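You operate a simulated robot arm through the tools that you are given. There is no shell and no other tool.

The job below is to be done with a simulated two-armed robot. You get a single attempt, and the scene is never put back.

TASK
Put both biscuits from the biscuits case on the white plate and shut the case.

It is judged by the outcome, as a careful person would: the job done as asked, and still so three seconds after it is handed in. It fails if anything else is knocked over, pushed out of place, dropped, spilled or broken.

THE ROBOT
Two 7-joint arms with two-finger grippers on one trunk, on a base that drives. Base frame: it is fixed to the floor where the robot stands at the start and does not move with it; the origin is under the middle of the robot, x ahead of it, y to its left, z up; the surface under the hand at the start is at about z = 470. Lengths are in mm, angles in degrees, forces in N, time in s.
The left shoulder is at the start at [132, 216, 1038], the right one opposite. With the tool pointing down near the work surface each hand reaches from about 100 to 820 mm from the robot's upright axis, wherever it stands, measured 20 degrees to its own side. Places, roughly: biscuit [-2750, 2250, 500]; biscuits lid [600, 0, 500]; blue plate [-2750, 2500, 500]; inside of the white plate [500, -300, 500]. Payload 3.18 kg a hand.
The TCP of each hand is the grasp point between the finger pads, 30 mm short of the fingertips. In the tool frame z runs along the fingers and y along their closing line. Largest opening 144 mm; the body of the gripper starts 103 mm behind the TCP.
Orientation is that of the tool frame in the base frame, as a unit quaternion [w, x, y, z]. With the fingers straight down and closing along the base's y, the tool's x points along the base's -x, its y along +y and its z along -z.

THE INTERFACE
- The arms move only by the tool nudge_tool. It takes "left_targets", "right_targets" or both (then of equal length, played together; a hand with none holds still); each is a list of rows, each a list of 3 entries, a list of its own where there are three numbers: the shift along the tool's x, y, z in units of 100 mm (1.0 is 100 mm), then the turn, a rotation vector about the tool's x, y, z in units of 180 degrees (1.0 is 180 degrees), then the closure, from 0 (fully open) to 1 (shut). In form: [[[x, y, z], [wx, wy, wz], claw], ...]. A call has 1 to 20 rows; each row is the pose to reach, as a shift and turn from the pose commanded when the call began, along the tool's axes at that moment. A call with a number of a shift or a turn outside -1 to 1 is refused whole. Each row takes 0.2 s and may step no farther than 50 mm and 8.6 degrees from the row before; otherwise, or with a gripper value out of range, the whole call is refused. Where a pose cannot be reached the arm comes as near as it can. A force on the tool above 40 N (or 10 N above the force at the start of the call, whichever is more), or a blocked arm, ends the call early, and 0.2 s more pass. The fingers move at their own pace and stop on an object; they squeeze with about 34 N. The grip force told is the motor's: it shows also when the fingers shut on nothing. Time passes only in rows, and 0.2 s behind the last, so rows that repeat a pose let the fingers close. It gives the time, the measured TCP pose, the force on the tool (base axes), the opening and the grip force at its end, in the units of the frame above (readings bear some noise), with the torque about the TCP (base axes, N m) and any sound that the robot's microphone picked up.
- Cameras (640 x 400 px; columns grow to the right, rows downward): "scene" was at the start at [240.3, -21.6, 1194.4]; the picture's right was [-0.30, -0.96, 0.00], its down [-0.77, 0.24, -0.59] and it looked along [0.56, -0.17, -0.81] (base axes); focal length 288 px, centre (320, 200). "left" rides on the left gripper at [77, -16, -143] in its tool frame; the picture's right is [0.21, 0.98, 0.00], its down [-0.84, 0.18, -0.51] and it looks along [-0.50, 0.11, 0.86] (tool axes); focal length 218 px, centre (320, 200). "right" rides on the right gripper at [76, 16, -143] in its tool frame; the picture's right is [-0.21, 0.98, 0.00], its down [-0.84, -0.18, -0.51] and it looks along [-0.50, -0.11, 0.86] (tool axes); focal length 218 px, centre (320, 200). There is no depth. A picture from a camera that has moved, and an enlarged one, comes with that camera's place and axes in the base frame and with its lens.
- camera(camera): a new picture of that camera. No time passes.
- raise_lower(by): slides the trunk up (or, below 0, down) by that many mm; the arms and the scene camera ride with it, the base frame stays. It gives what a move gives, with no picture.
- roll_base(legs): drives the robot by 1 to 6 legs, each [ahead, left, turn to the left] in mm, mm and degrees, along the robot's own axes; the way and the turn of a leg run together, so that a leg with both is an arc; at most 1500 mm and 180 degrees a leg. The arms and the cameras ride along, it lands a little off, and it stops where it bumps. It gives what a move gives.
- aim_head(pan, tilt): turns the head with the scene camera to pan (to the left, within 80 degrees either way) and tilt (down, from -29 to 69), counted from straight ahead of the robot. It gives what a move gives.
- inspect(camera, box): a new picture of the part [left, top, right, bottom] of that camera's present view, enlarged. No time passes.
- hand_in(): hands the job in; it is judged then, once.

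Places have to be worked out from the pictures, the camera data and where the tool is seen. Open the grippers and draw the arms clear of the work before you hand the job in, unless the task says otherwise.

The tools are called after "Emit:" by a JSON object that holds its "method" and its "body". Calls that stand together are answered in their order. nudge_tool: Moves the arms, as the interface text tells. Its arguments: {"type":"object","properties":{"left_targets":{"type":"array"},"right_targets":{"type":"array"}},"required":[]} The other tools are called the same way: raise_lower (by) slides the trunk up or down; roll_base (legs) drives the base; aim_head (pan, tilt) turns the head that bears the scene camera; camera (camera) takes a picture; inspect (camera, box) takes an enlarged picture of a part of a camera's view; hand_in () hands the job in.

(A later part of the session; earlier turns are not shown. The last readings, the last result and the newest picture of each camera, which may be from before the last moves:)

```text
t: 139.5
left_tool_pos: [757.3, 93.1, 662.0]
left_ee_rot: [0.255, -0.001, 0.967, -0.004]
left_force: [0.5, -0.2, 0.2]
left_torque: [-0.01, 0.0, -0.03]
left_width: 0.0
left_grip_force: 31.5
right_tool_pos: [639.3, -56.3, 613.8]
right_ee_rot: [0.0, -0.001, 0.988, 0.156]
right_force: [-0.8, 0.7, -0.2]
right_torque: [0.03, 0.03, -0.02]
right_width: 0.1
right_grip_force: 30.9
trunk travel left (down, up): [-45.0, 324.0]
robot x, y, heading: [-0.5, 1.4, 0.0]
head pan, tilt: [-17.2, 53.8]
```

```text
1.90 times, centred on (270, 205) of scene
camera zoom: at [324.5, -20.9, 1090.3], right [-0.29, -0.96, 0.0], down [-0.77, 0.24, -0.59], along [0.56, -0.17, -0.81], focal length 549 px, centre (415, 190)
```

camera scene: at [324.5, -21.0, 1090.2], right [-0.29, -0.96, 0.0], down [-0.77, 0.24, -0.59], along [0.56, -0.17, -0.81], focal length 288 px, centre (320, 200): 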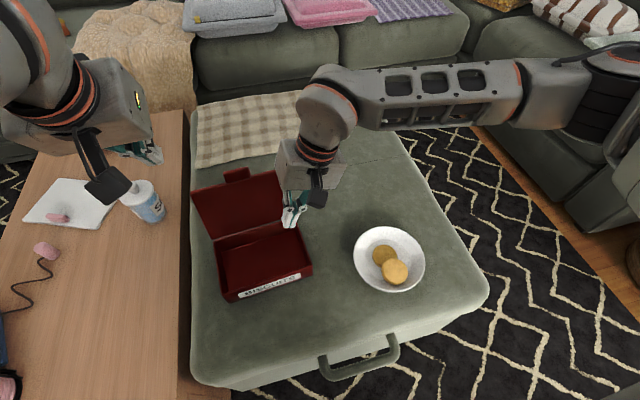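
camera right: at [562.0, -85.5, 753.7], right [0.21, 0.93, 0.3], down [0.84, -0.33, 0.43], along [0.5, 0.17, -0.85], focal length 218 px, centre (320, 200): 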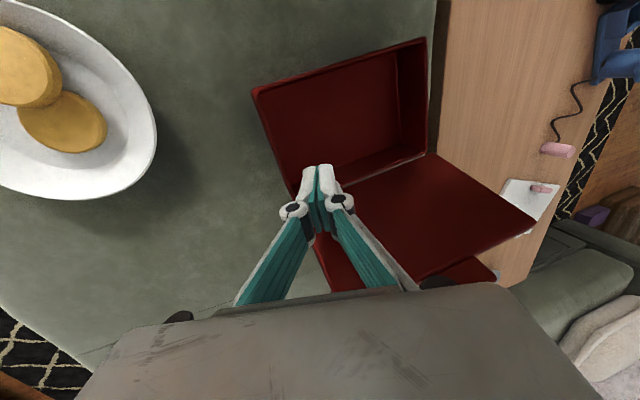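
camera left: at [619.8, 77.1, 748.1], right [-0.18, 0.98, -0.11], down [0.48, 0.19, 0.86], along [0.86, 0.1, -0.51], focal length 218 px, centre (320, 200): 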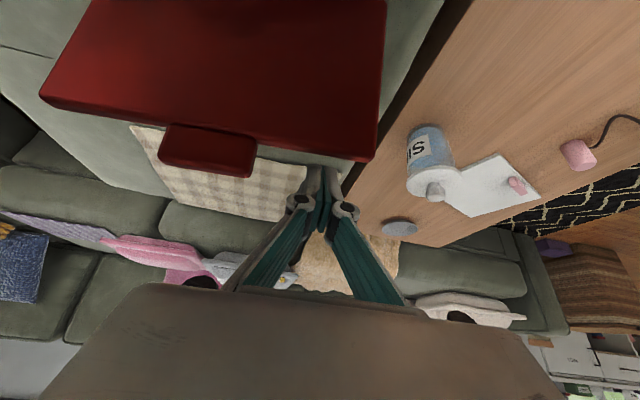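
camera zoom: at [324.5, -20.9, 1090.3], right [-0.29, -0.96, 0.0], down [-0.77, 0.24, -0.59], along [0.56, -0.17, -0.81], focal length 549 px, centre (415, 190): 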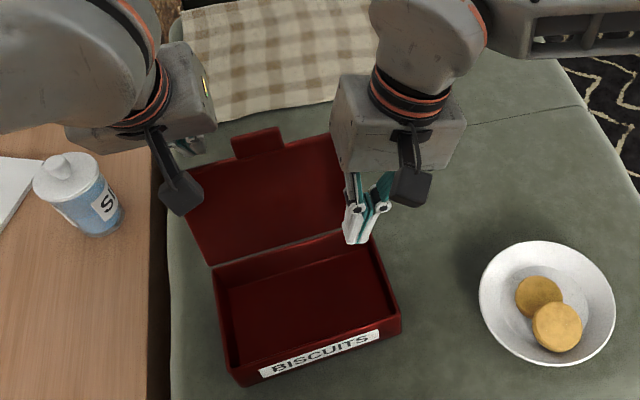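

The closed left fingers are behind the lid near its left end. I'll pull −x slowly to tip the lid forward past vertical.

Emit:
{"method": "nudge_tool", "body": {"left_targets": [[[0.087, 0, -0.05], [0, 0, 0], 1.0], [[0.173, 0, -0.1], [0, 0, 0], 1.0], [[0.26, 0, -0.15], [0, 0, 0], 1.0], [[0.346, 0, -0.2], [0, 0, 0], 1.0], [[0.433, 0, -0.25], [0, 0, 0], 1.0], [[0.52, 0, -0.3], [0, 0, 0], 1.0], [[0.52, 0, -0.3], [0, 0, 0], 1.0]]}}

Emit:
{"method": "inspect", "body": {"camera": "scene", "box": [150, 100, 390, 310]}}

Emit:
{"method": "camera", "body": {"camera": "right"}}

```text
t: 141.1
left_tool_pos: [694.9, 92.7, 661.0]
left_ee_rot: [0.255, -0.001, 0.967, -0.003]
left_force: [-0.1, 0.0, -0.5]
left_torque: [-0.01, -0.02, -0.01]
left_width: 0.1
left_grip_force: 30.5
right_tool_pos: [639.1, -55.7, 613.1]
right_ee_rot: [-0.001, -0.001, 0.988, 0.157]
right_force: [0.1, -0.5, -0.7]
right_torque: [-0.01, -0.02, -0.01]
right_width: 0.0
right_grip_force: 30.1
trunk travel left (down, up): [-45.0, 324.0]
robot x, y, heading: [2.9, -0.7, 0.1]
head pan, tilt: [-17.2, 53.8]
```

```text
1.90 times, centred on (270, 205) of scene
camera zoom: at [324.7, -20.9, 1090.1], right [-0.29, -0.96, 0.0], down [-0.77, 0.24, -0.59], along [0.56, -0.17, -0.81], focal length 549 px, centre (415, 190)
```

zoom: 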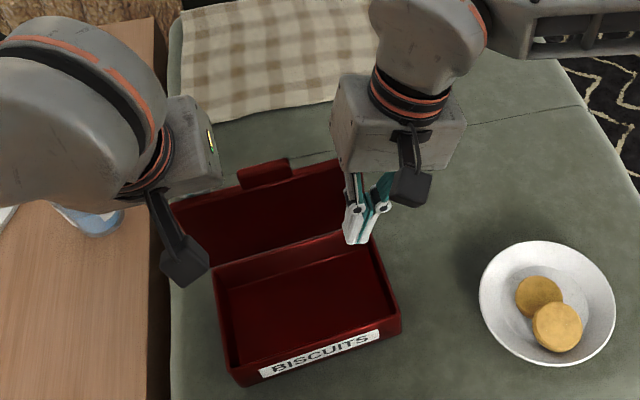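

```text
taken
camera right: at [562.0, -85.7, 753.4], right [0.21, 0.93, 0.3], down [0.84, -0.33, 0.43], along [0.5, 0.17, -0.85], focal length 218 px, centre (320, 200)
```

right: 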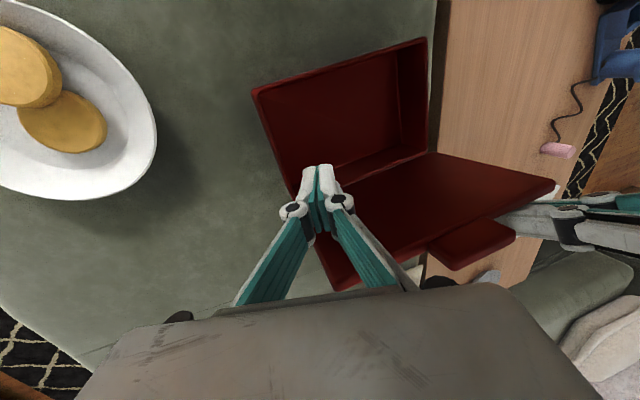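

The lid is coming forward. I'll continue another 40 mm so it tips onto the right fingers.

Emit:
{"method": "nudge_tool", "body": {"left_targets": [[[0.06, 0, -0.035], [0, 0, 0], 1.0], [[0.12, 0, -0.07], [0, 0, 0], 1.0], [[0.18, 0, -0.104], [0, 0, 0], 1.0], [[0.24, 0, -0.139], [0, 0, 0], 1.0], [[0.3, 0, -0.173], [0, 0, 0], 1.0], [[0.346, 0, -0.2], [0, 0, 0], 1.0], [[0.346, 0, -0.2], [0, 0, 0], 1.0]]}}

Emit:
{"method": "inspect", "body": {"camera": "scene", "box": [150, 100, 390, 310]}}

Emit:
{"method": "camera", "body": {"camera": "right"}}

```text
t: 142.7
left_tool_pos: [657.3, 92.5, 662.6]
left_ee_rot: [0.254, -0.001, 0.967, -0.004]
left_force: [2.0, -0.1, 0.1]
left_torque: [-0.03, 0.05, 0.02]
left_width: 0.0
left_grip_force: 30.7
right_tool_pos: [638.1, -56.7, 614.0]
right_ee_rot: [0.0, -0.001, 0.988, 0.157]
right_force: [-1.8, 0.7, -1.5]
right_torque: [-0.03, -0.06, -0.01]
right_width: 0.0
right_grip_force: 30.6
trunk travel left (down, up): [-45.0, 324.0]
robot x, y, heading: [-2.9, -0.9, 0.0]
head pan, tilt: [-17.2, 53.8]
```

```text
1.90 times, centred on (270, 205) of scene
camera zoom: at [324.7, -21.0, 1090.1], right [-0.29, -0.96, 0.0], down [-0.77, 0.24, -0.59], along [0.56, -0.17, -0.81], focal length 549 px, centre (415, 190)
```

zoom: 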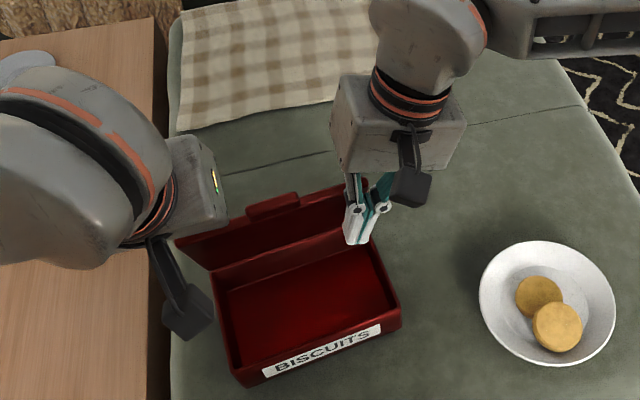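

```text
taken
camera right: at [561.9, -85.7, 753.4], right [0.21, 0.93, 0.3], down [0.84, -0.33, 0.43], along [0.5, 0.17, -0.85], focal length 218 px, centre (320, 200)
```

right: 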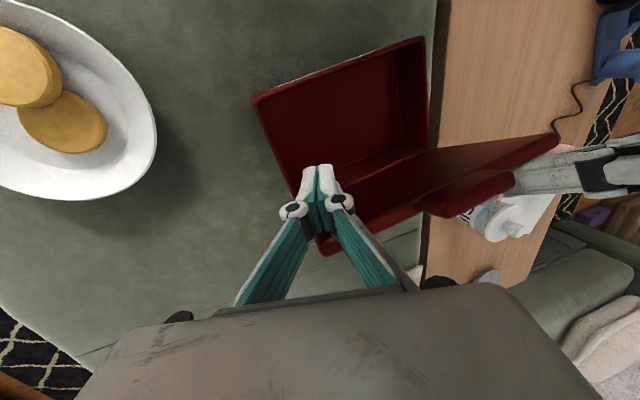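

The lid now leans between both hands at about 78°. I'll withdraw the left hand upward and away, leaving the lid on the right fingers.

Emit:
{"method": "nudge_tool", "body": {"left_targets": [[[-0.09, 0.0, 0.05], [0, 0, 0], 1.0], [[-0.19, 0.0, -0.12], [0, 0, 0], 1.0], [[-0.34, 0.0, -0.38], [0, 0, 0], 1.0], [[-0.5, 0.05, -0.65], [0, 0, 0], 1.0], [[-0.55, 0.3, -0.8], [0, 0, 0], 1.0], [[-0.45, 0.6, -0.9], [0, 0, 0], 1.0], [[-0.45, 0.6, -0.9], [0, 0, 0], 1.0]]}}

Emit:
{"method": "camera", "body": {"camera": "scene"}}

Emit:
{"method": "camera", "body": {"camera": "right"}}

```text
t: 144.3
left_tool_pos: [651.0, 154.1, 763.3]
left_ee_rot: [0.254, -0.001, 0.967, -0.004]
left_force: [-0.5, -0.2, -0.6]
left_torque: [-0.01, 0.02, 0.04]
left_width: 0.0
left_grip_force: 31.1
right_tool_pos: [638.3, -57.3, 613.7]
right_ee_rot: [-0.001, 0.0, 0.988, 0.156]
right_force: [-0.8, -0.3, -0.5]
right_torque: [0.0, -0.06, 0.01]
right_width: 0.0
right_grip_force: 30.7
trunk travel left (down, up): [-45.0, 324.0]
robot x, y, heading: [-0.1, -0.1, 0.2]
head pan, tilt: [-17.2, 53.8]
```

```text
taken
camera scene: at [324.9, -21.0, 1090.0], right [-0.29, -0.96, 0.0], down [-0.77, 0.24, -0.59], along [0.56, -0.17, -0.81], focal length 288 px, centre (320, 200)
```

scene: 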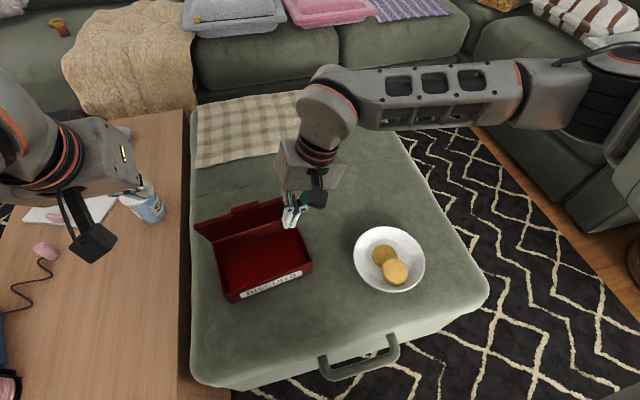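

```text
taken
camera right: at [562.0, -85.8, 753.2], right [0.21, 0.93, 0.3], down [0.84, -0.33, 0.43], along [0.5, 0.17, -0.85], focal length 218 px, centre (320, 200)
```

right: 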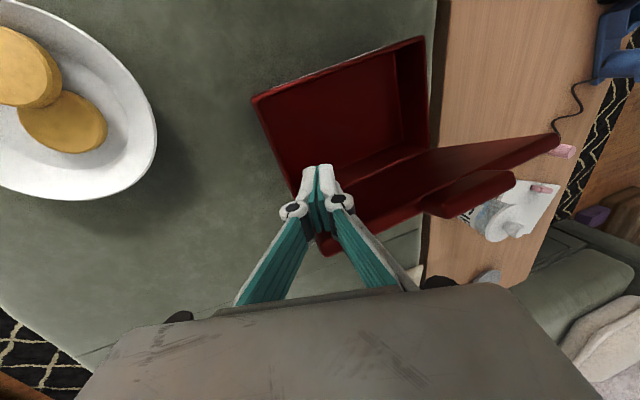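

The lid rests on the right fingers at about 72°. I'll let it down by retreating slowly in −x while lowering the fingers.

Emit:
{"method": "nudge_tool", "body": {"right_targets": [[[0.09, -0.02, 0.06], [0, 0, 0], 1], [[0.18, -0.04, 0.12], [0, 0, 0], 1], [[0.27, -0.06, 0.18], [0, 0, 0], 1], [[0.36, -0.08, 0.24], [0, 0, 0], 1], [[0.43, -0.1, 0.32], [0, 0, 0], 1], [[0.49, -0.12, 0.38], [0, 0, 0], 1], [[0.55, -0.145, 0.45], [0, 0, 0], 1], [[0.61, -0.167, 0.514], [0, 0, 0], 1], [[0.61, -0.167, 0.514], [0, 0, 0], 1]]}}

Emit:
{"method": "camera", "body": {"camera": "scene"}}

Emit:
{"method": "camera", "body": {"camera": "right"}}

```text
t: 146.3
left_tool_pos: [651.7, 154.6, 763.0]
left_ee_rot: [0.255, 0.0, 0.967, -0.003]
left_force: [-0.1, 1.2, 0.0]
left_torque: [0.0, 0.01, 0.02]
left_width: 0.0
left_grip_force: 30.6
right_tool_pos: [578.2, -58.7, 558.1]
right_ee_rot: [-0.001, -0.001, 0.988, 0.157]
right_force: [0.6, -0.1, 0.2]
right_torque: [0.06, 0.03, 0.01]
right_width: 5.8
right_grip_force: 30.6
trunk travel left (down, up): [-45.0, 324.0]
robot x, y, heading: [3.3, 5.4, 0.5]
head pan, tilt: [-17.2, 53.8]
```

```text
taken
camera scene: at [324.8, -21.0, 1090.0], right [-0.29, -0.96, 0.0], down [-0.77, 0.24, -0.59], along [0.56, -0.17, -0.81], focal length 288 px, centre (320, 200)
```

scene: 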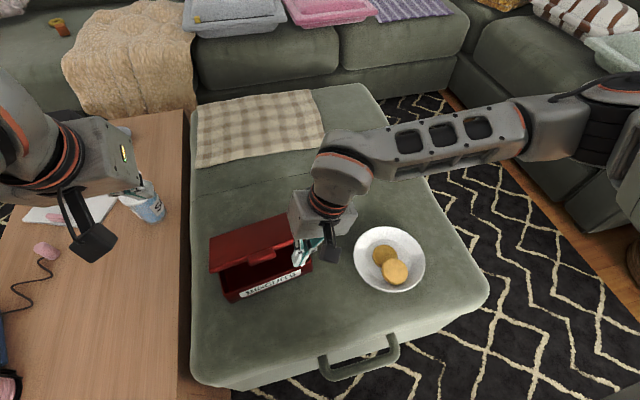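

```text
taken
camera right: at [501.0, -86.3, 698.7], right [0.21, 0.93, 0.3], down [0.84, -0.33, 0.43], along [0.5, 0.17, -0.85], focal length 218 px, centre (320, 200)
```

right: 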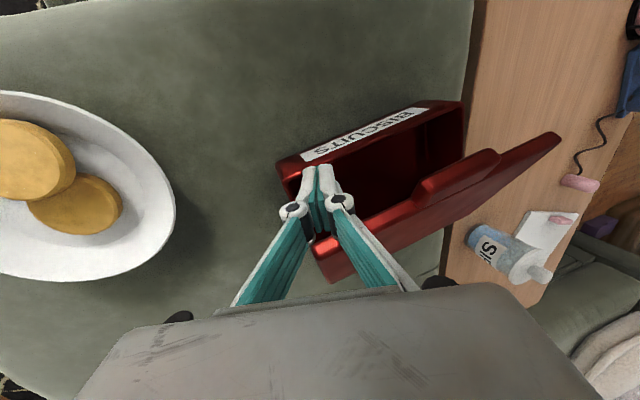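

Emit:
{"method": "inspect", "body": {"camera": "right", "box": [240, 90, 480, 290]}}

Emit:
{"method": "inspect", "body": {"camera": "scene", "box": [190, 170, 370, 310]}}

```text
2.00 times, centred on (360, 190) of right
camera zoom: at [501.0, -86.3, 698.7], right [0.21, 0.93, 0.3], down [0.84, -0.33, 0.43], along [0.5, 0.17, -0.85], focal length 436 px, centre (240, 220)
```

zoom: 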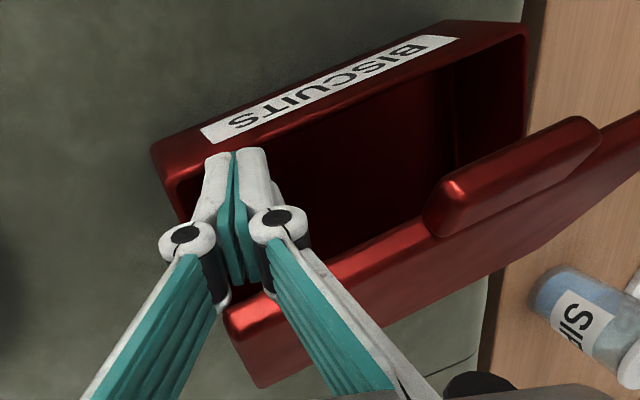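

```text
2.86 times, centred on (280, 240) of scene
camera zoom: at [324.8, -21.0, 1090.0], right [-0.29, -0.96, 0.0], down [-0.77, 0.24, -0.59], along [0.56, -0.17, -0.81], focal length 824 px, centre (434, 86)
```

zoom: 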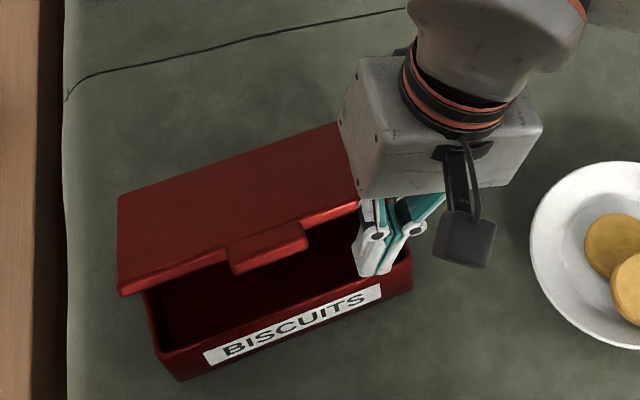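

The lid is at about 35°, its corner resting against the fingers. I'll continue retreating in −x to let it down the rest of the way.

Emit:
{"method": "nudge_tool", "body": {"right_targets": [[[0.06, -0.006, 0.02], [0, 0, 0], 1], [[0.12, -0.012, 0.04], [0, 0, 0], 1], [[0.18, -0.018, 0.06], [0, 0, 0], 1], [[0.23, -0.018, 0.06], [0, 0, 0], 1], [[0.28, -0.018, 0.06], [0, 0, 0], 1], [[0.33, -0.018, 0.06], [0, 0, 0], 1], [[0.33, -0.018, 0.06], [0, 0, 0], 1]]}}

Emit:
{"method": "inspect", "body": {"camera": "right", "box": [240, 90, 560, 290]}}

Emit:
{"method": "inspect", "body": {"camera": "scene", "box": [190, 170, 370, 310]}}

```text
t: 147.9
left_tool_pos: [651.6, 155.3, 763.1]
left_ee_rot: [0.255, 0.0, 0.967, -0.004]
left_force: [0.2, -0.5, 0.5]
left_torque: [-0.02, -0.03, 0.02]
left_width: 0.1
left_grip_force: 30.8
right_tool_pos: [543.0, -58.1, 553.1]
right_ee_rot: [0.0, -0.002, 0.988, 0.157]
right_force: [0.3, -0.4, -0.2]
right_torque: [-0.02, -0.01, 0.02]
right_width: 0.0
right_grip_force: 30.9
trunk travel left (down, up): [-45.0, 324.0]
robot x, y, heading: [0.6, 0.1, -0.2]
head pan, tilt: [-17.2, 53.8]
```

```text
2.00 times, centred on (400, 190) of right
camera zoom: at [467.6, -86.1, 692.9], right [0.21, 0.93, 0.3], down [0.84, -0.33, 0.43], along [0.5, 0.17, -0.85], focal length 436 px, centre (160, 220)
```

zoom: 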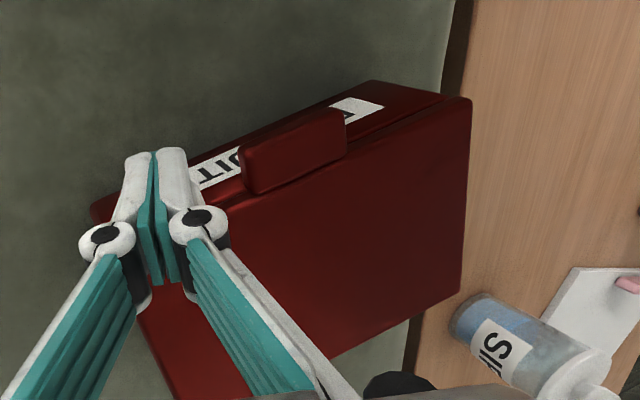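

```text
2.86 times, centred on (280, 240) of scene
camera zoom: at [324.7, -20.9, 1090.1], right [-0.29, -0.96, 0.0], down [-0.77, 0.24, -0.59], along [0.56, -0.17, -0.81], focal length 824 px, centre (434, 86)
```

zoom: 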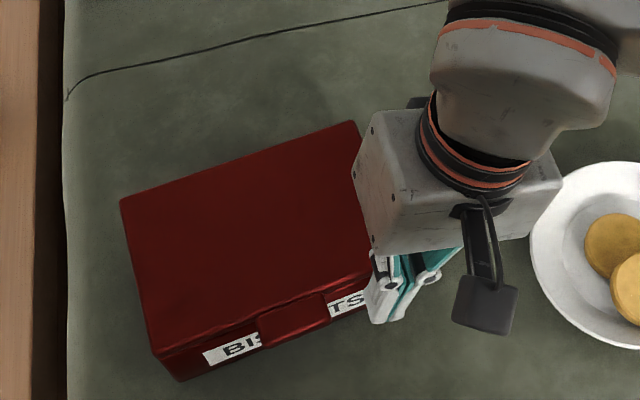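

The lid is shut. I'll raise the right hand clear, and bring the left hand over to slide the case back to its original spot by the tab.

Emit:
{"method": "nudge_tool", "body": {"right_targets": [[[0.06, 0.0, 0.0], [0, 0, 0], 1], [[0.1, 0.09, -0.28], [0, 0, 0], 1], [[0.1, 0.2, -0.65], [0, 0, 0], 1], [[0.1, 0.3, -0.95], [0.02, 0, 0], 1], [[0.1, 0.1, -0.95], [0.05, 0, 0], 1], [[0.1, -0.2, -0.95], [0.09, 0, 0], 1], [[0.1, -0.5, -0.95], [0.1, 0, 0], 1], [[0.1, -0.5, -0.95], [0.1, 0, 0], 1]], "left_targets": [[[0.1, 0.0, 0.0], [0, 0.025, 0], 0.8], [[0.3, 0.0, 0.0], [0, 0.05, 0], 0.6], [[0.5, 0.0, 0.0], [0, 0.08, 0], 0.4], [[0.7, 0.0, 0.0], [0, 0.11, 0], 0.35], [[0.85, 0, 0], [0, 0.14, 0], 0.35], [[0.9, 0, 0], [0, 0.164, 0], 0.35], [[0.9, 0, 0], [0, 0.164, 0], 0.35], [[0.9, 0, 0], [0, 0.164, 0], 0.35]]}}

Emit:
{"method": "camera", "body": {"camera": "scene"}}

Emit:
{"method": "camera", "body": {"camera": "left"}}

Emit:
{"method": "camera", "body": {"camera": "right"}}

```text
t: 149.7
left_tool_pos: [573.0, 154.3, 718.9]
left_ee_rot: [-0.001, 0.0, 1.0, -0.004]
left_force: [0.5, -0.3, 0.0]
left_torque: [0.02, 0.0, -0.02]
left_width: 93.9
left_grip_force: 0.1
right_tool_pos: [533.4, -133.3, 626.4]
right_ee_rot: [0.0, -0.001, 1.0, 0.0]
right_force: [0.0, 0.3, -0.1]
right_torque: [0.0, 0.02, 0.04]
right_width: 0.0
right_grip_force: 30.5
trunk travel left (down, up): [-45.0, 324.0]
robot x, y, heading: [-1.6, 4.2, 0.1]
head pan, tilt: [-17.2, 53.8]
```

```text
taken
camera scene: at [324.8, -20.9, 1090.1], right [-0.29, -0.96, 0.0], down [-0.77, 0.24, -0.59], along [0.56, -0.17, -0.81], focal length 288 px, centre (320, 200)
```

scene: 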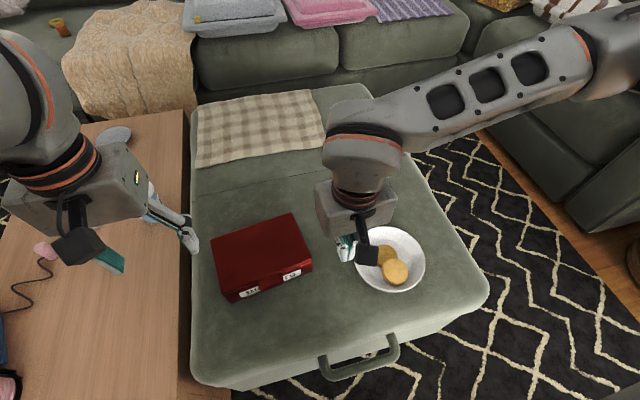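

```text
taken
camera left: at [496.5, 139.1, 861.4], right [-0.21, 0.98, -0.01], down [0.84, 0.18, 0.51], along [0.5, 0.1, -0.86], focal length 218 px, centre (320, 200)
```

left: 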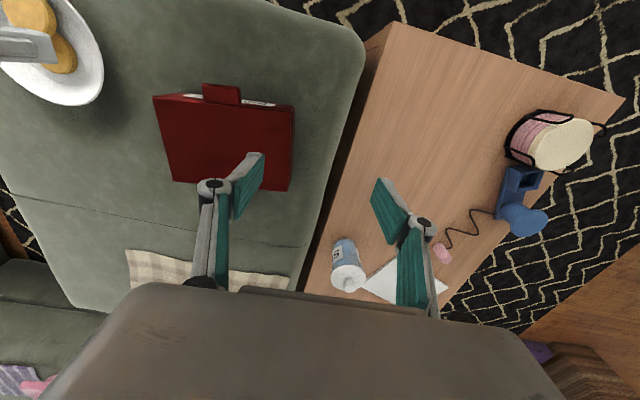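

```text
taken
camera right: at [456.4, -117.1, 768.6], right [0.21, 0.98, 0.0], down [0.84, -0.18, 0.51], along [0.5, -0.1, -0.86], focal length 218 px, centre (320, 200)
```

right: 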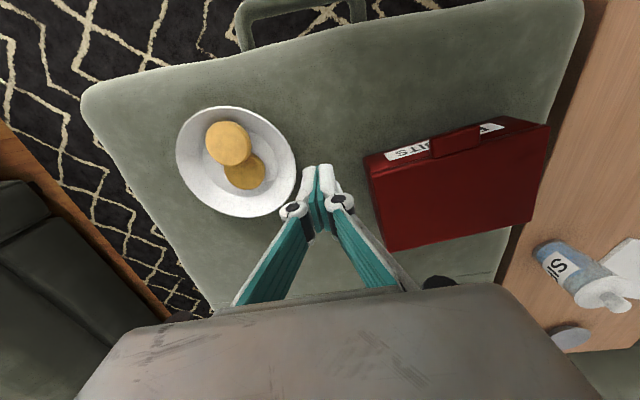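

Emit:
{"method": "nudge_tool", "body": {"right_targets": [[[0, -0.2, -0.2], [0, 0, 0], 1], [[0, -0.5, -0.4], [0, 0, 0], 1], [[0, -0.8, -0.6], [0, 0, 0], 1], [[0, -1.0, -0.8], [0, 0, 0], 0.8]], "left_targets": [[[0, 0, 0], [0, 0, 0], 0.35], [[0.05, -0.3, 0.1], [0, 0, 0], 0.35], [[0.1, -0.6, 0.2], [0, 0, 0], 0.35], [[0.2, -0.95, 0.3], [0, 0, 0], 0.35]]}}

Emit:
{"method": "nudge_tool", "body": {"left_targets": [[[0.1, -0.2, 0.2], [0, 0, 0], 0.35], [[0.23, -0.39, 0.45], [0, 0, 0], 0.35], [[0.23, -0.39, 0.6], [0, 0, 0], 0.35], [[0.23, -0.39, 0.6], [0, 0, 0], 0.35]], "right_targets": [[[0, -0.2, 0], [0, 0, 0], 0.5], [[0, -0.4, 0], [0, 0, 0], 0.3], [[0, -0.5, 0], [0, 0, 0], 0.2], [[0, -0.5, 0], [0, 0, 0], 0.2]]}}

Emit:
{"method": "camera", "body": {"camera": "left"}}

Emit:
{"method": "inspect", "body": {"camera": "left", "box": [200, 100, 440, 250]}}

```text
t: 150.7
left_tool_pos: [553.2, 57.0, 688.9]
left_ee_rot: [0.001, 0.0, 1.0, -0.004]
left_force: [0.1, 0.1, 0.2]
left_torque: [0.01, 0.0, -0.01]
left_width: 93.6
left_grip_force: 0.1
right_tool_pos: [535.1, -236.8, 707.7]
right_ee_rot: [0.0, -0.001, 1.0, 0.001]
right_force: [-0.4, 1.4, -0.4]
right_torque: [0.03, 0.02, -0.03]
right_width: 28.9
right_grip_force: 0.1
trunk travel left (down, up): [-45.0, 324.0]
robot x, y, heading: [0.3, -1.8, 0.1]
head pan, tilt: [-17.2, 53.8]
```

```text
t: 151.7
left_tool_pos: [528.3, 17.8, 628.1]
left_ee_rot: [0.0, 0.001, 1.0, -0.004]
left_force: [0.8, 0.1, -0.3]
left_torque: [0.0, 0.02, -0.03]
left_width: 93.8
left_grip_force: 0.0
right_tool_pos: [535.2, -284.4, 708.9]
right_ee_rot: [0.001, -0.001, 1.0, -0.001]
right_force: [-0.4, 0.0, -0.1]
right_torque: [-0.01, 0.02, 0.01]
right_width: 114.9
right_grip_force: 0.0
trunk travel left (down, up): [-45.0, 324.0]
robot x, y, heading: [1.3, 0.2, 0.1]
head pan, tilt: [-17.2, 53.8]
```

```text
taken
camera left: at [452.5, 2.4, 771.0], right [-0.21, 0.98, -0.01], down [0.84, 0.18, 0.51], along [0.5, 0.1, -0.86], focal length 218 px, centre (320, 200)
```

left: 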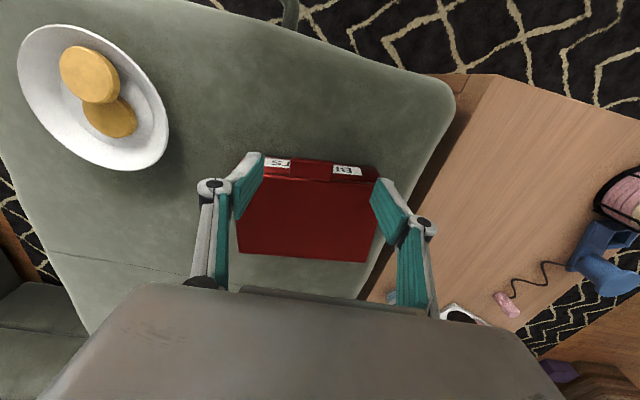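

```text
2.67 times, centred on (320, 175) of left
camera zoom: at [452.5, 2.4, 771.0], right [-0.21, 0.98, -0.01], down [0.84, 0.18, 0.51], along [0.5, 0.1, -0.86], focal length 582 px, centre (320, 267)
```

zoom: 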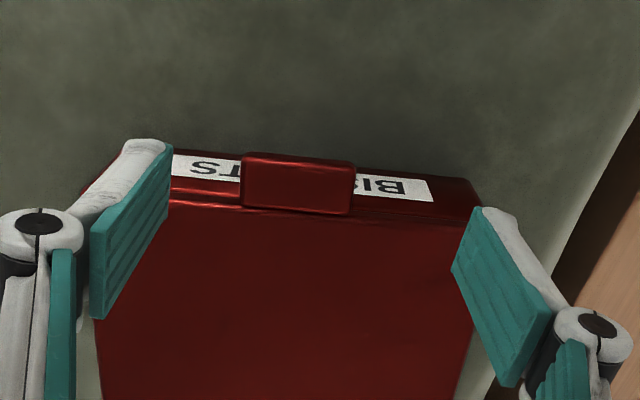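

The tab is at y −15 to 37, x≈544–552, with the case yawed about 8°. I'll come down over it as before, and closing squarely will also straighten it.

Emit:
{"method": "nudge_tool", "body": {"left_targets": [[[-0.1, -0.04, 0.3], [0, 0, 0], 0.35], [[-0.18, -0.07, 0.58], [0, 0, 0], 0.35], [[-0.18, -0.07, 0.58], [0, 0, 0], 0.35]]}}

Emit:
{"method": "inspect", "body": {"camera": "left", "box": [180, 80, 420, 230]}}

```text
t: 152.5
left_tool_pos: [547.5, 10.7, 568.7]
left_ee_rot: [0.0, 0.0, 1.0, -0.004]
left_force: [-0.1, -0.7, 0.6]
left_torque: [0.01, 0.0, 0.0]
left_width: 93.6
left_grip_force: 0.0
right_tool_pos: [535.4, -284.8, 709.4]
right_ee_rot: [0.0, -0.001, 1.0, 0.0]
right_force: [-0.3, 0.5, 0.8]
right_torque: [0.03, 0.0, -0.02]
right_width: 115.1
right_grip_force: 0.0
trunk travel left (down, up): [-45.0, 324.0]
robot x, y, heading: [2.4, 1.7, -0.1]
head pan, tilt: [-17.2, 53.8]
```

```text
2.67 times, centred on (300, 155) of left
camera zoom: at [470.0, -4.6, 712.6], right [-0.21, 0.98, -0.01], down [0.84, 0.18, 0.51], along [0.5, 0.1, -0.86], focal length 582 px, centre (373, 320)
```

zoom: 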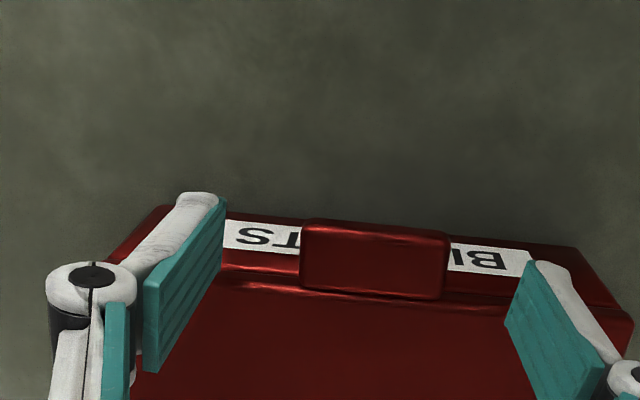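

Emit:
{"method": "nudge_tool", "body": {"left_targets": [[[0.0, 0.01, 0.25], [0, 0, 0], 0.35], [[0.0, 0.01, 0.48], [0, 0, 0], 0.35], [[0.0, 0.01, 0.48], [0, 0, 0], 0.5], [[0.0, 0.01, 0.48], [0, 0, 0], 0.62], [[0.0, 0.01, 0.48], [0, 0, 0], 0.7], [[0.0, 0.01, 0.48], [0, 0, 0], 0.75], [[0.0, 0.01, 0.48], [0, 0, 0], 0.75]]}}

Emit:
{"method": "inspect", "body": {"camera": "left", "box": [180, 80, 420, 230]}}

Emit:
{"method": "camera", "body": {"camera": "right"}}

```text
t: 154.1
left_tool_pos: [546.8, 12.3, 521.8]
left_ee_rot: [0.0, 0.0, 1.0, -0.003]
left_force: [-0.7, 1.9, -1.1]
left_torque: [0.41, 0.18, 0.25]
left_width: 91.0
left_grip_force: 33.7
right_tool_pos: [535.5, -283.7, 707.9]
right_ee_rot: [0.0, -0.001, 1.0, 0.0]
right_force: [0.5, -0.5, 0.6]
right_torque: [0.0, -0.01, 0.02]
right_width: 115.3
right_grip_force: 0.0
trunk travel left (down, up): [-45.0, 324.0]
robot x, y, heading: [3.6, 2.0, 0.0]
head pan, tilt: [-17.2, 53.8]
```

```text
2.67 times, centred on (300, 155) of left
camera zoom: at [469.7, -3.6, 665.3], right [-0.21, 0.98, -0.01], down [0.84, 0.18, 0.51], along [0.5, 0.1, -0.86], focal length 582 px, centre (373, 320)
```

zoom: 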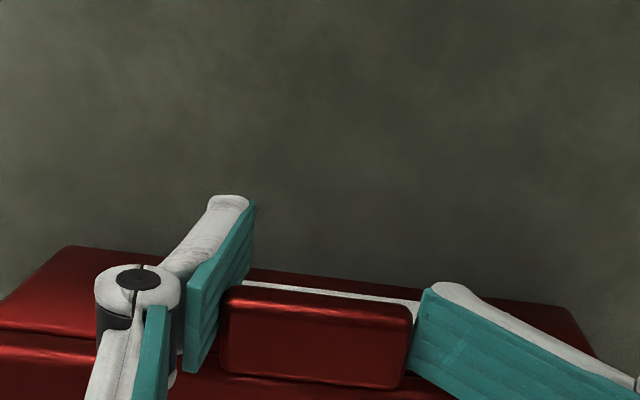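

```text
taken
camera right: at [458.5, -268.3, 850.7], right [0.21, 0.98, 0.0], down [0.84, -0.18, 0.51], along [0.5, -0.1, -0.86], focal length 218 px, centre (320, 200)
```

right: 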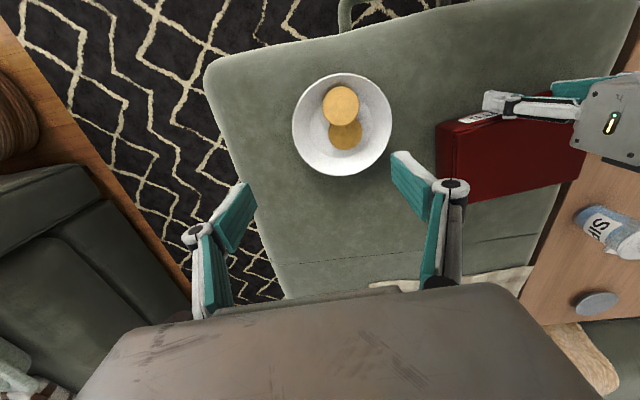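

The left finger's linkage has splayed oddly and the tab isn't held squarely. I'll open and lift off rather than pull.

Emit:
{"method": "nudge_tool", "body": {"left_targets": [[[0, 0, 0], [0, 0, 0], 0.5], [[0, 0, 0], [0, 0, 0], 0.35], [[0, 0, 0], [0, 0, 0], 0.3], [[0, 0, -0.2], [0, 0, 0], 0.3], [[0, 0, -0.6], [0, 0, 0], 0.3], [[0, 0, -0.6], [0, 0, 0], 0.3]]}}

Emit:
{"method": "camera", "body": {"camera": "left"}}

Emit:
{"method": "inspect", "body": {"camera": "right", "box": [400, 40, 640, 240]}}

```text
t: 155.5
left_tool_pos: [547.0, 11.9, 580.8]
left_ee_rot: [0.0, -0.001, 1.0, -0.003]
left_force: [-0.3, -0.3, 0.5]
left_torque: [0.0, 0.0, 0.02]
left_width: 100.9
left_grip_force: 0.0
right_tool_pos: [535.7, -285.7, 709.0]
right_ee_rot: [0.0, -0.001, 1.0, 0.0]
right_force: [0.3, 1.1, 0.0]
right_torque: [-0.01, 0.02, 0.02]
right_width: 115.0
right_grip_force: 0.0
trunk travel left (down, up): [-45.0, 324.0]
robot x, y, heading: [-4.6, 3.3, 0.3]
head pan, tilt: [-17.2, 53.8]
```

```text
taken
camera left: at [470.6, -3.2, 724.6], right [-0.21, 0.98, -0.01], down [0.84, 0.18, 0.51], along [0.5, 0.1, -0.86], focal length 218 px, centre (320, 200)
```

left: 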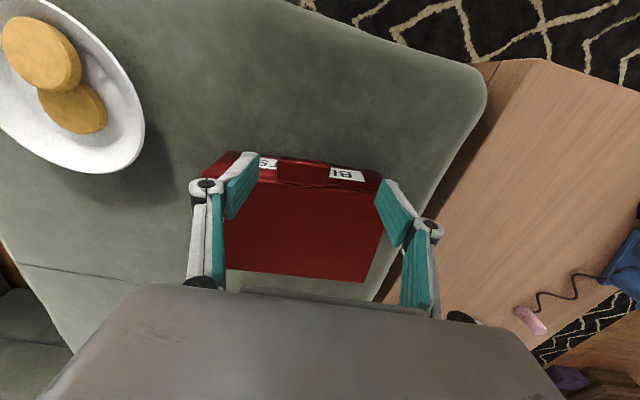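

```text
2.00 times, centred on (520, 140) of right
camera zoom: at [458.7, -268.4, 850.3], right [0.21, 0.98, 0.0], down [0.84, -0.18, 0.51], along [0.5, -0.1, -0.86], focal length 436 px, centre (-80, 320)
```

zoom: 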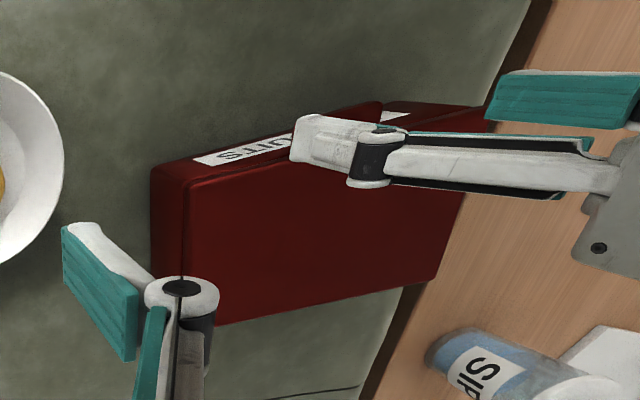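

The fingers recovered and the case is still shut. I'll turn the hand about 8° to match the case's yaw and grip the tab again.

Emit:
{"method": "nudge_tool", "body": {"left_targets": [[[0, 0, 0.1], [0, 0, -0.022], 0.35], [[0, 0, 0.2], [0, 0, -0.044], 0.35], [[0, 0, 0.2], [0, 0, -0.044], 0.35]]}}

Emit:
{"method": "inspect", "body": {"camera": "left", "box": [180, 80, 420, 230]}}

```text
t: 156.3
left_tool_pos: [547.5, 12.4, 561.1]
left_ee_rot: [-0.001, -0.069, 0.998, -0.003]
left_force: [0.6, 0.3, 0.0]
left_torque: [0.0, -0.02, -0.01]
left_width: 93.7
left_grip_force: 0.0
right_tool_pos: [535.4, -284.9, 708.8]
right_ee_rot: [0.0, -0.001, 1.0, 0.0]
right_force: [0.3, -1.1, -0.7]
right_torque: [0.0, -0.03, 0.01]
right_width: 115.3
right_grip_force: 0.0
trunk travel left (down, up): [-45.0, 324.0]
robot x, y, heading: [5.1, 0.0, 0.1]
head pan, tilt: [-17.2, 53.8]
```

```text
2.67 times, centred on (300, 155) of left
camera zoom: at [473.9, -13.1, 705.1], right [-0.34, 0.94, -0.01], down [0.81, 0.3, 0.51], along [0.48, 0.17, -0.86], focal length 582 px, centre (373, 320)
```

zoom: 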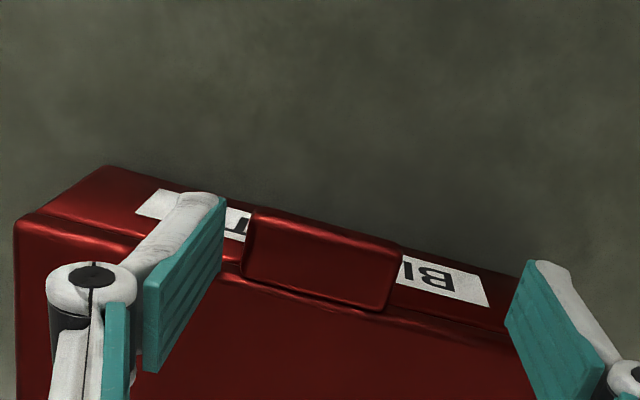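

The failed grip had nudged the case. The tab is now centred at about (552, −3) with a yaw of about 5°, so I'll adjust the hand to that and re-check.

Emit:
{"method": "nudge_tool", "body": {"left_targets": [[[-0.01, -0.08, 0.05], [0, 0, 0.008], 0.35], [[-0.013, -0.157, 0.1], [0, 0, 0.0167], 0.35], [[-0.013, -0.157, 0.15], [0, 0, 0.0167], 0.35], [[-0.013, -0.157, 0.15], [0, 0, 0.0167], 0.35]]}}

Emit:
{"method": "inspect", "body": {"camera": "left", "box": [180, 80, 420, 230]}}

```text
t: 157.3
left_tool_pos: [551.5, -2.4, 547.1]
left_ee_rot: [0.0, -0.043, 0.999, -0.004]
left_force: [-0.6, 0.6, 0.1]
left_torque: [-0.01, -0.02, -0.02]
left_width: 93.4
left_grip_force: 0.2
right_tool_pos: [535.7, -283.8, 708.3]
right_ee_rot: [0.0, -0.001, 1.0, 0.0]
right_force: [0.1, 0.8, 0.0]
right_torque: [-0.04, 0.0, -0.02]
right_width: 115.3
right_grip_force: 0.0
trunk travel left (down, up): [-45.0, 324.0]
robot x, y, heading: [-0.7, -1.0, 0.2]
head pan, tilt: [-17.2, 53.8]
```

```text
2.67 times, centred on (300, 155) of left
camera zoom: at [476.7, -24.7, 690.4], right [-0.29, 0.96, -0.01], down [0.82, 0.26, 0.51], along [0.49, 0.14, -0.86], focal length 582 px, centre (373, 320)
```

zoom: 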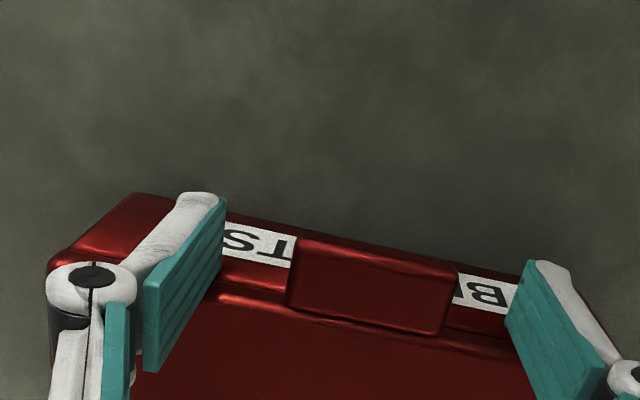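

The hand is now aligned with the tab. I'll descend and close gently.

Emit:
{"method": "nudge_tool", "body": {"left_targets": [[[0.01, 0.02, 0.14], [0, 0, 0], 0.35], [[0.01, 0.02, 0.27], [0, 0, 0], 0.35], [[0.01, 0.02, 0.27], [0, 0, 0], 0.48], [[0.01, 0.02, 0.27], [0, 0, 0], 0.58], [[0.01, 0.02, 0.27], [0, 0, 0], 0.65], [[0.01, 0.02, 0.27], [0, 0, 0], 0.72], [[0.01, 0.02, 0.27], [0, 0, 0], 0.72]]}}

Emit:
{"method": "inspect", "body": {"camera": "left", "box": [180, 80, 420, 230]}}

```text
t: 158.9
left_tool_pos: [549.9, 0.1, 521.7]
left_ee_rot: [-0.001, -0.044, 0.999, -0.004]
left_force: [0.0, -0.8, 0.0]
left_torque: [-0.08, -0.09, -0.33]
left_width: 47.8
left_grip_force: 34.5
right_tool_pos: [535.5, -283.8, 707.7]
right_ee_rot: [0.0, 0.0, 1.0, 0.0]
right_force: [0.7, -0.3, 0.6]
right_torque: [0.02, 0.0, -0.01]
right_width: 115.1
right_grip_force: 0.1
trunk travel left (down, up): [-45.0, 324.0]
robot x, y, heading: [2.7, 0.4, -0.0]
head pan, tilt: [-17.2, 53.8]
```

```text
2.67 times, centred on (300, 155) of left
camera zoom: at [475.9, -22.5, 664.3], right [-0.29, 0.96, -0.01], down [0.82, 0.25, 0.51], along [0.49, 0.14, -0.86], focal length 582 px, centre (373, 320)
```

zoom: 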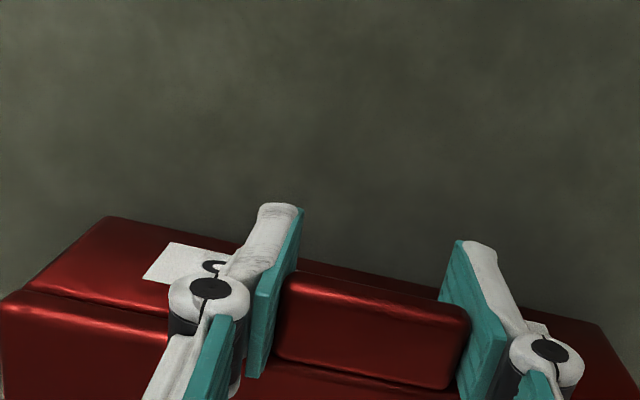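

A proper grip at 47.8 mm. I'll drag the case home, by −70 mm in x and +12 mm in y, unwinding the yaw along the way.

Emit:
{"method": "nudge_tool", "body": {"left_targets": [[[0.086, 0.022, 0], [0, 0, 0.0025], 0.72], [[0.172, 0.045, 0], [0, 0, 0.005], 0.72], [[0.258, 0.067, 0], [0, 0, 0.008], 0.72], [[0.344, 0.09, 0], [0, 0, 0.011], 0.72], [[0.43, 0.112, 0], [0, 0, 0.014], 0.72], [[0.515, 0.135, 0], [0, 0, 0.017], 0.72], [[0.6, 0.157, 0], [0, 0, 0.02], 0.72], [[0.687, 0.18, 0], [0, 0, 0.022], 0.72], [[0.687, 0.18, 0], [0, 0, 0.022], 0.72]]}}

Emit:
{"method": "camera", "body": {"camera": "scene"}}

Emit:
{"method": "camera", "body": {"camera": "right"}}

```text
t: 160.9
left_tool_pos: [480.5, 11.4, 520.9]
left_ee_rot: [0.0, -0.007, 1.0, -0.003]
left_force: [-0.6, -0.4, -1.1]
left_torque: [0.02, 0.34, -0.1]
left_width: 47.3
left_grip_force: 33.9
right_tool_pos: [536.1, -284.3, 708.4]
right_ee_rot: [0.0, -0.001, 1.0, 0.0]
right_force: [0.2, -0.1, -0.2]
right_torque: [-0.01, 0.01, -0.01]
right_width: 115.3
right_grip_force: 0.1
trunk travel left (down, up): [-45.0, 324.0]
robot x, y, heading: [-0.3, -0.8, -0.0]
head pan, tilt: [-17.2, 53.8]
```

```text
taken
camera scene: at [325.0, -20.9, 1089.9], right [-0.29, -0.96, 0.0], down [-0.77, 0.24, -0.59], along [0.56, -0.17, -0.81], focal length 288 px, centre (320, 200)
```

scene: 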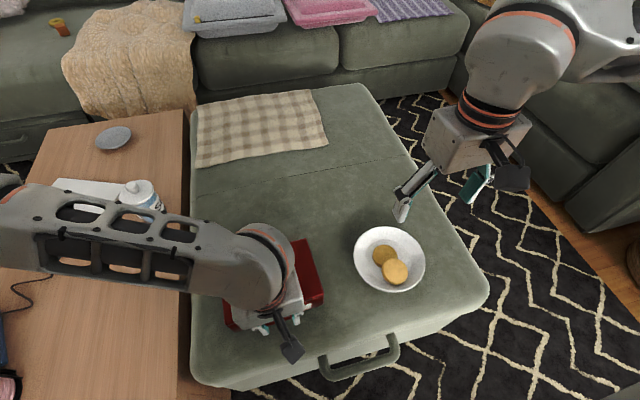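

```text
taken
camera right: at [458.6, -268.3, 850.5], right [0.21, 0.98, 0.0], down [0.84, -0.18, 0.51], along [0.5, -0.1, -0.86], focal length 218 px, centre (320, 200)
```

right: 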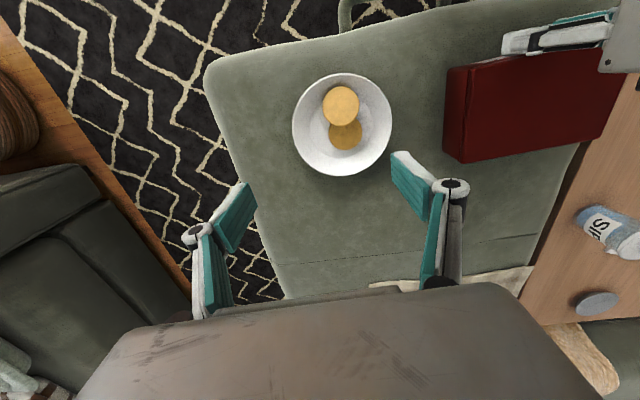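

The case is back at its original place. I'll open the left gripper and lift both hands clear.

Emit:
{"method": "nudge_tool", "body": {"left_targets": [[[0, 0, 0], [0, 0, 0], 0.6], [[0, 0, 0], [0, 0, 0], 0.4], [[0, 0, 0], [0, 0, 0], 0.3], [[0, 0, -0.2], [0, 0, 0], 0.3], [[0, 0, -0.6], [0, 0, 0], 0.3], [[0, 0, -1.0], [0, 0, 0], 0.1], [[0, 0, -1.0], [0, 0, 0], 0.0]]}}

Emit:
{"method": "nudge_tool", "body": {"left_targets": [[[0, 0.3, -0.3], [0, 0, 0], 0], [[0, 0.6, -0.6], [0, 0, 0], 0], [[0, 0.9, -0.9], [0, 0, 0], 0], [[0, 1.0, -1.0], [0, 0, 0], 0], [[0, 1.0, -1.0], [0, 0, 0], 0]], "right_targets": [[[0, -0.3, -0.2], [0, 0, 0], 0], [[0, -0.5, -0.4], [0, 0, 0], 0], [[0, -0.7, -0.6], [0, 0, 0], 0], [[0, -0.7, -0.6], [0, 0, 0], 0], [[0, -0.7, -0.6], [0, 0, 0], 0]]}}

Emit:
{"method": "camera", "body": {"camera": "scene"}}

Emit:
{"method": "inspect", "body": {"camera": "scene", "box": [190, 190, 450, 350]}}

Emit:
{"method": "camera", "body": {"camera": "left"}}

Emit:
{"method": "camera", "body": {"camera": "right"}}

```text
t: 162.5
left_tool_pos: [481.2, 11.0, 623.0]
left_ee_rot: [-0.001, -0.009, 1.0, -0.004]
left_force: [0.6, -0.1, -0.3]
left_torque: [0.0, -0.01, -0.01]
left_width: 143.9
left_grip_force: 0.1
right_tool_pos: [534.2, -284.3, 708.0]
right_ee_rot: [0.0, -0.001, 1.0, 0.001]
right_force: [0.3, 0.3, 0.0]
right_torque: [-0.01, 0.0, 0.0]
right_width: 115.4
right_grip_force: 0.0
trunk travel left (down, up): [-45.0, 324.0]
robot x, y, heading: [-2.0, -0.6, -0.1]
head pan, tilt: [-17.2, 53.8]
```

```text
t: 163.7
left_tool_pos: [480.1, 113.7, 719.1]
left_ee_rot: [0.0, -0.008, 1.0, -0.003]
left_force: [0.3, -1.1, 0.2]
left_torque: [0.01, -0.02, 0.0]
left_width: 143.9
left_grip_force: 0.0
right_tool_pos: [535.6, -356.2, 766.5]
right_ee_rot: [0.0, -0.001, 1.0, 0.0]
right_force: [0.9, 0.1, 0.0]
right_torque: [0.0, -0.02, -0.01]
right_width: 143.7
right_grip_force: 0.0
trunk travel left (down, up): [-45.0, 324.0]
robot x, y, heading: [0.8, -2.4, 0.5]
head pan, tilt: [-17.2, 53.8]
```

```text
taken
camera scene: at [324.8, -21.0, 1090.0], right [-0.29, -0.96, 0.0], down [-0.77, 0.24, -0.59], along [0.56, -0.17, -0.81], focal length 288 px, centre (320, 200)
```

scene: 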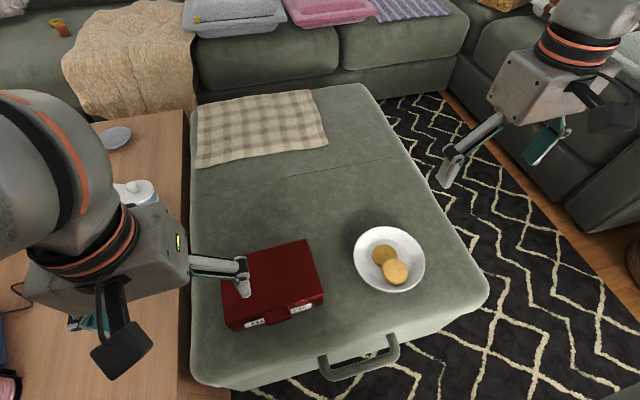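

```text
2.46 times, centred on (320, 270) of scene
camera zoom: at [324.8, -21.0, 1090.0], right [-0.29, -0.96, 0.0], down [-0.77, 0.24, -0.59], along [0.56, -0.17, -0.81], focal length 710 px, centre (320, 28)
```

zoom: 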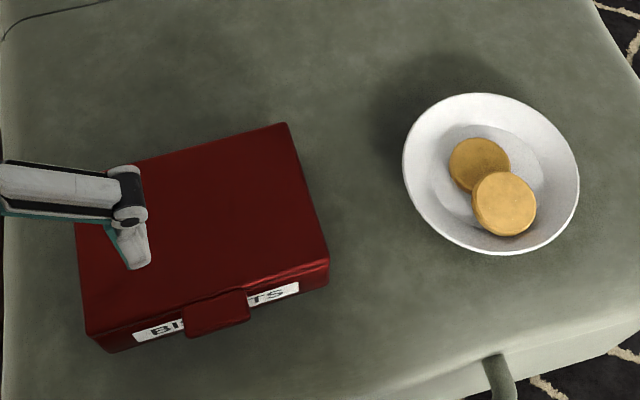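

```text
taken
camera left: at [402.5, 96.8, 862.1], right [-0.22, 0.97, -0.01], down [0.84, 0.2, 0.51], along [0.49, 0.11, -0.86], focal length 218 px, centre (320, 200)
```

left: 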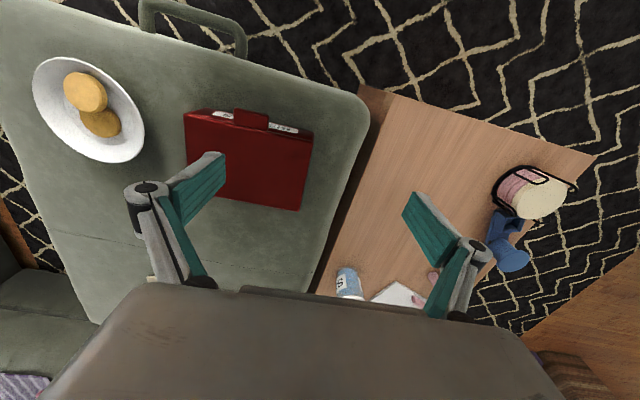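

```text
taken
camera right: at [458.7, -339.5, 908.8], right [0.21, 0.98, 0.0], down [0.84, -0.18, 0.51], along [0.5, -0.1, -0.86], focal length 218 px, centre (320, 200)
```

right: 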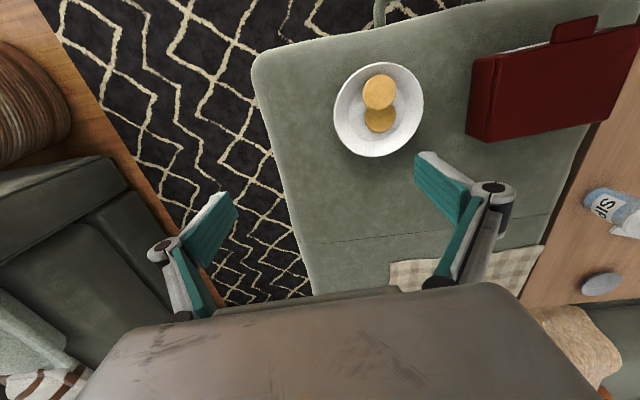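

The case is shut at its original place and both biscuits are on the plate, stable; nothing else has moved. I'll raise the left hand a bit further clear before handing in.

Emit:
{"method": "nudge_tool", "body": {"left_targets": [[[0.1, 0.2, -0.3], [0, 0, 0], 0], [[0.2, 0.4, -0.6], [0, 0, 0], 0], [[0.2, 0.6, -0.9], [0, 0, 0], 0], [[0.2, 0.6, -0.9], [0, 0, 0], 0]]}}

Emit:
{"method": "camera", "body": {"camera": "scene"}}

Emit:
{"method": "inspect", "body": {"camera": "scene", "box": [190, 210, 350, 340]}}

```text
t: 164.7
left_tool_pos: [456.3, 173.5, 808.9]
left_ee_rot: [0.0, -0.008, 1.0, -0.004]
left_force: [0.6, 0.1, -0.7]
left_torque: [-0.01, -0.01, -0.01]
left_width: 144.1
left_grip_force: 0.2
right_tool_pos: [535.4, -355.9, 765.9]
right_ee_rot: [0.0, -0.002, 1.0, 0.0]
right_force: [-0.1, 0.0, 0.5]
right_torque: [-0.02, -0.02, -0.01]
right_width: 144.0
right_grip_force: 0.0
trunk travel left (down, up): [-45.0, 324.0]
robot x, y, heading: [-2.3, -3.0, 0.0]
head pan, tilt: [-17.2, 53.8]
```

```text
taken
camera scene: at [324.9, -21.0, 1090.0], right [-0.29, -0.96, 0.0], down [-0.77, 0.24, -0.59], along [0.56, -0.17, -0.81], focal length 288 px, centre (320, 200)
```

scene: 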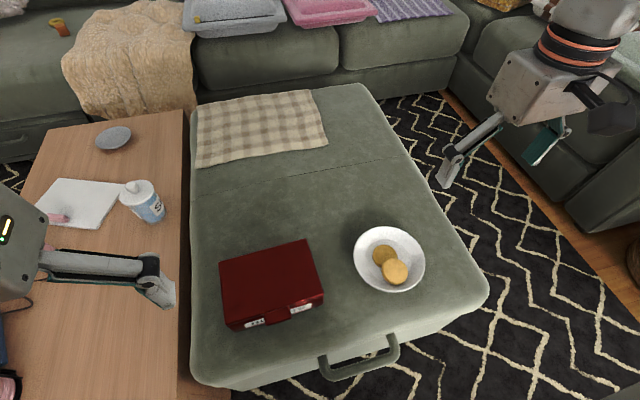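

```text
3.08 times, centred on (270, 275) of scene
camera zoom: at [324.9, -21.0, 1090.0], right [-0.29, -0.96, 0.0], down [-0.77, 0.24, -0.59], along [0.56, -0.17, -0.81], focal length 887 px, centre (474, -31)
```

zoom: 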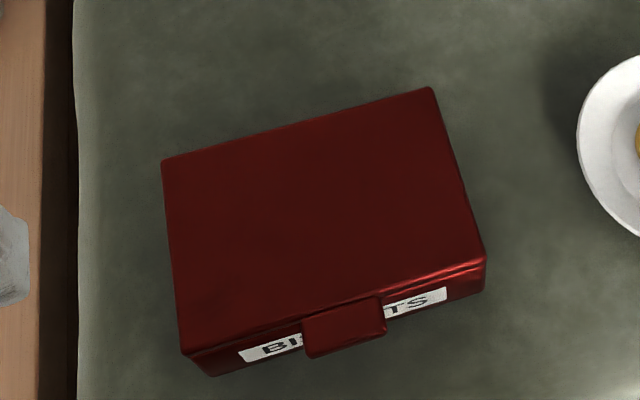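

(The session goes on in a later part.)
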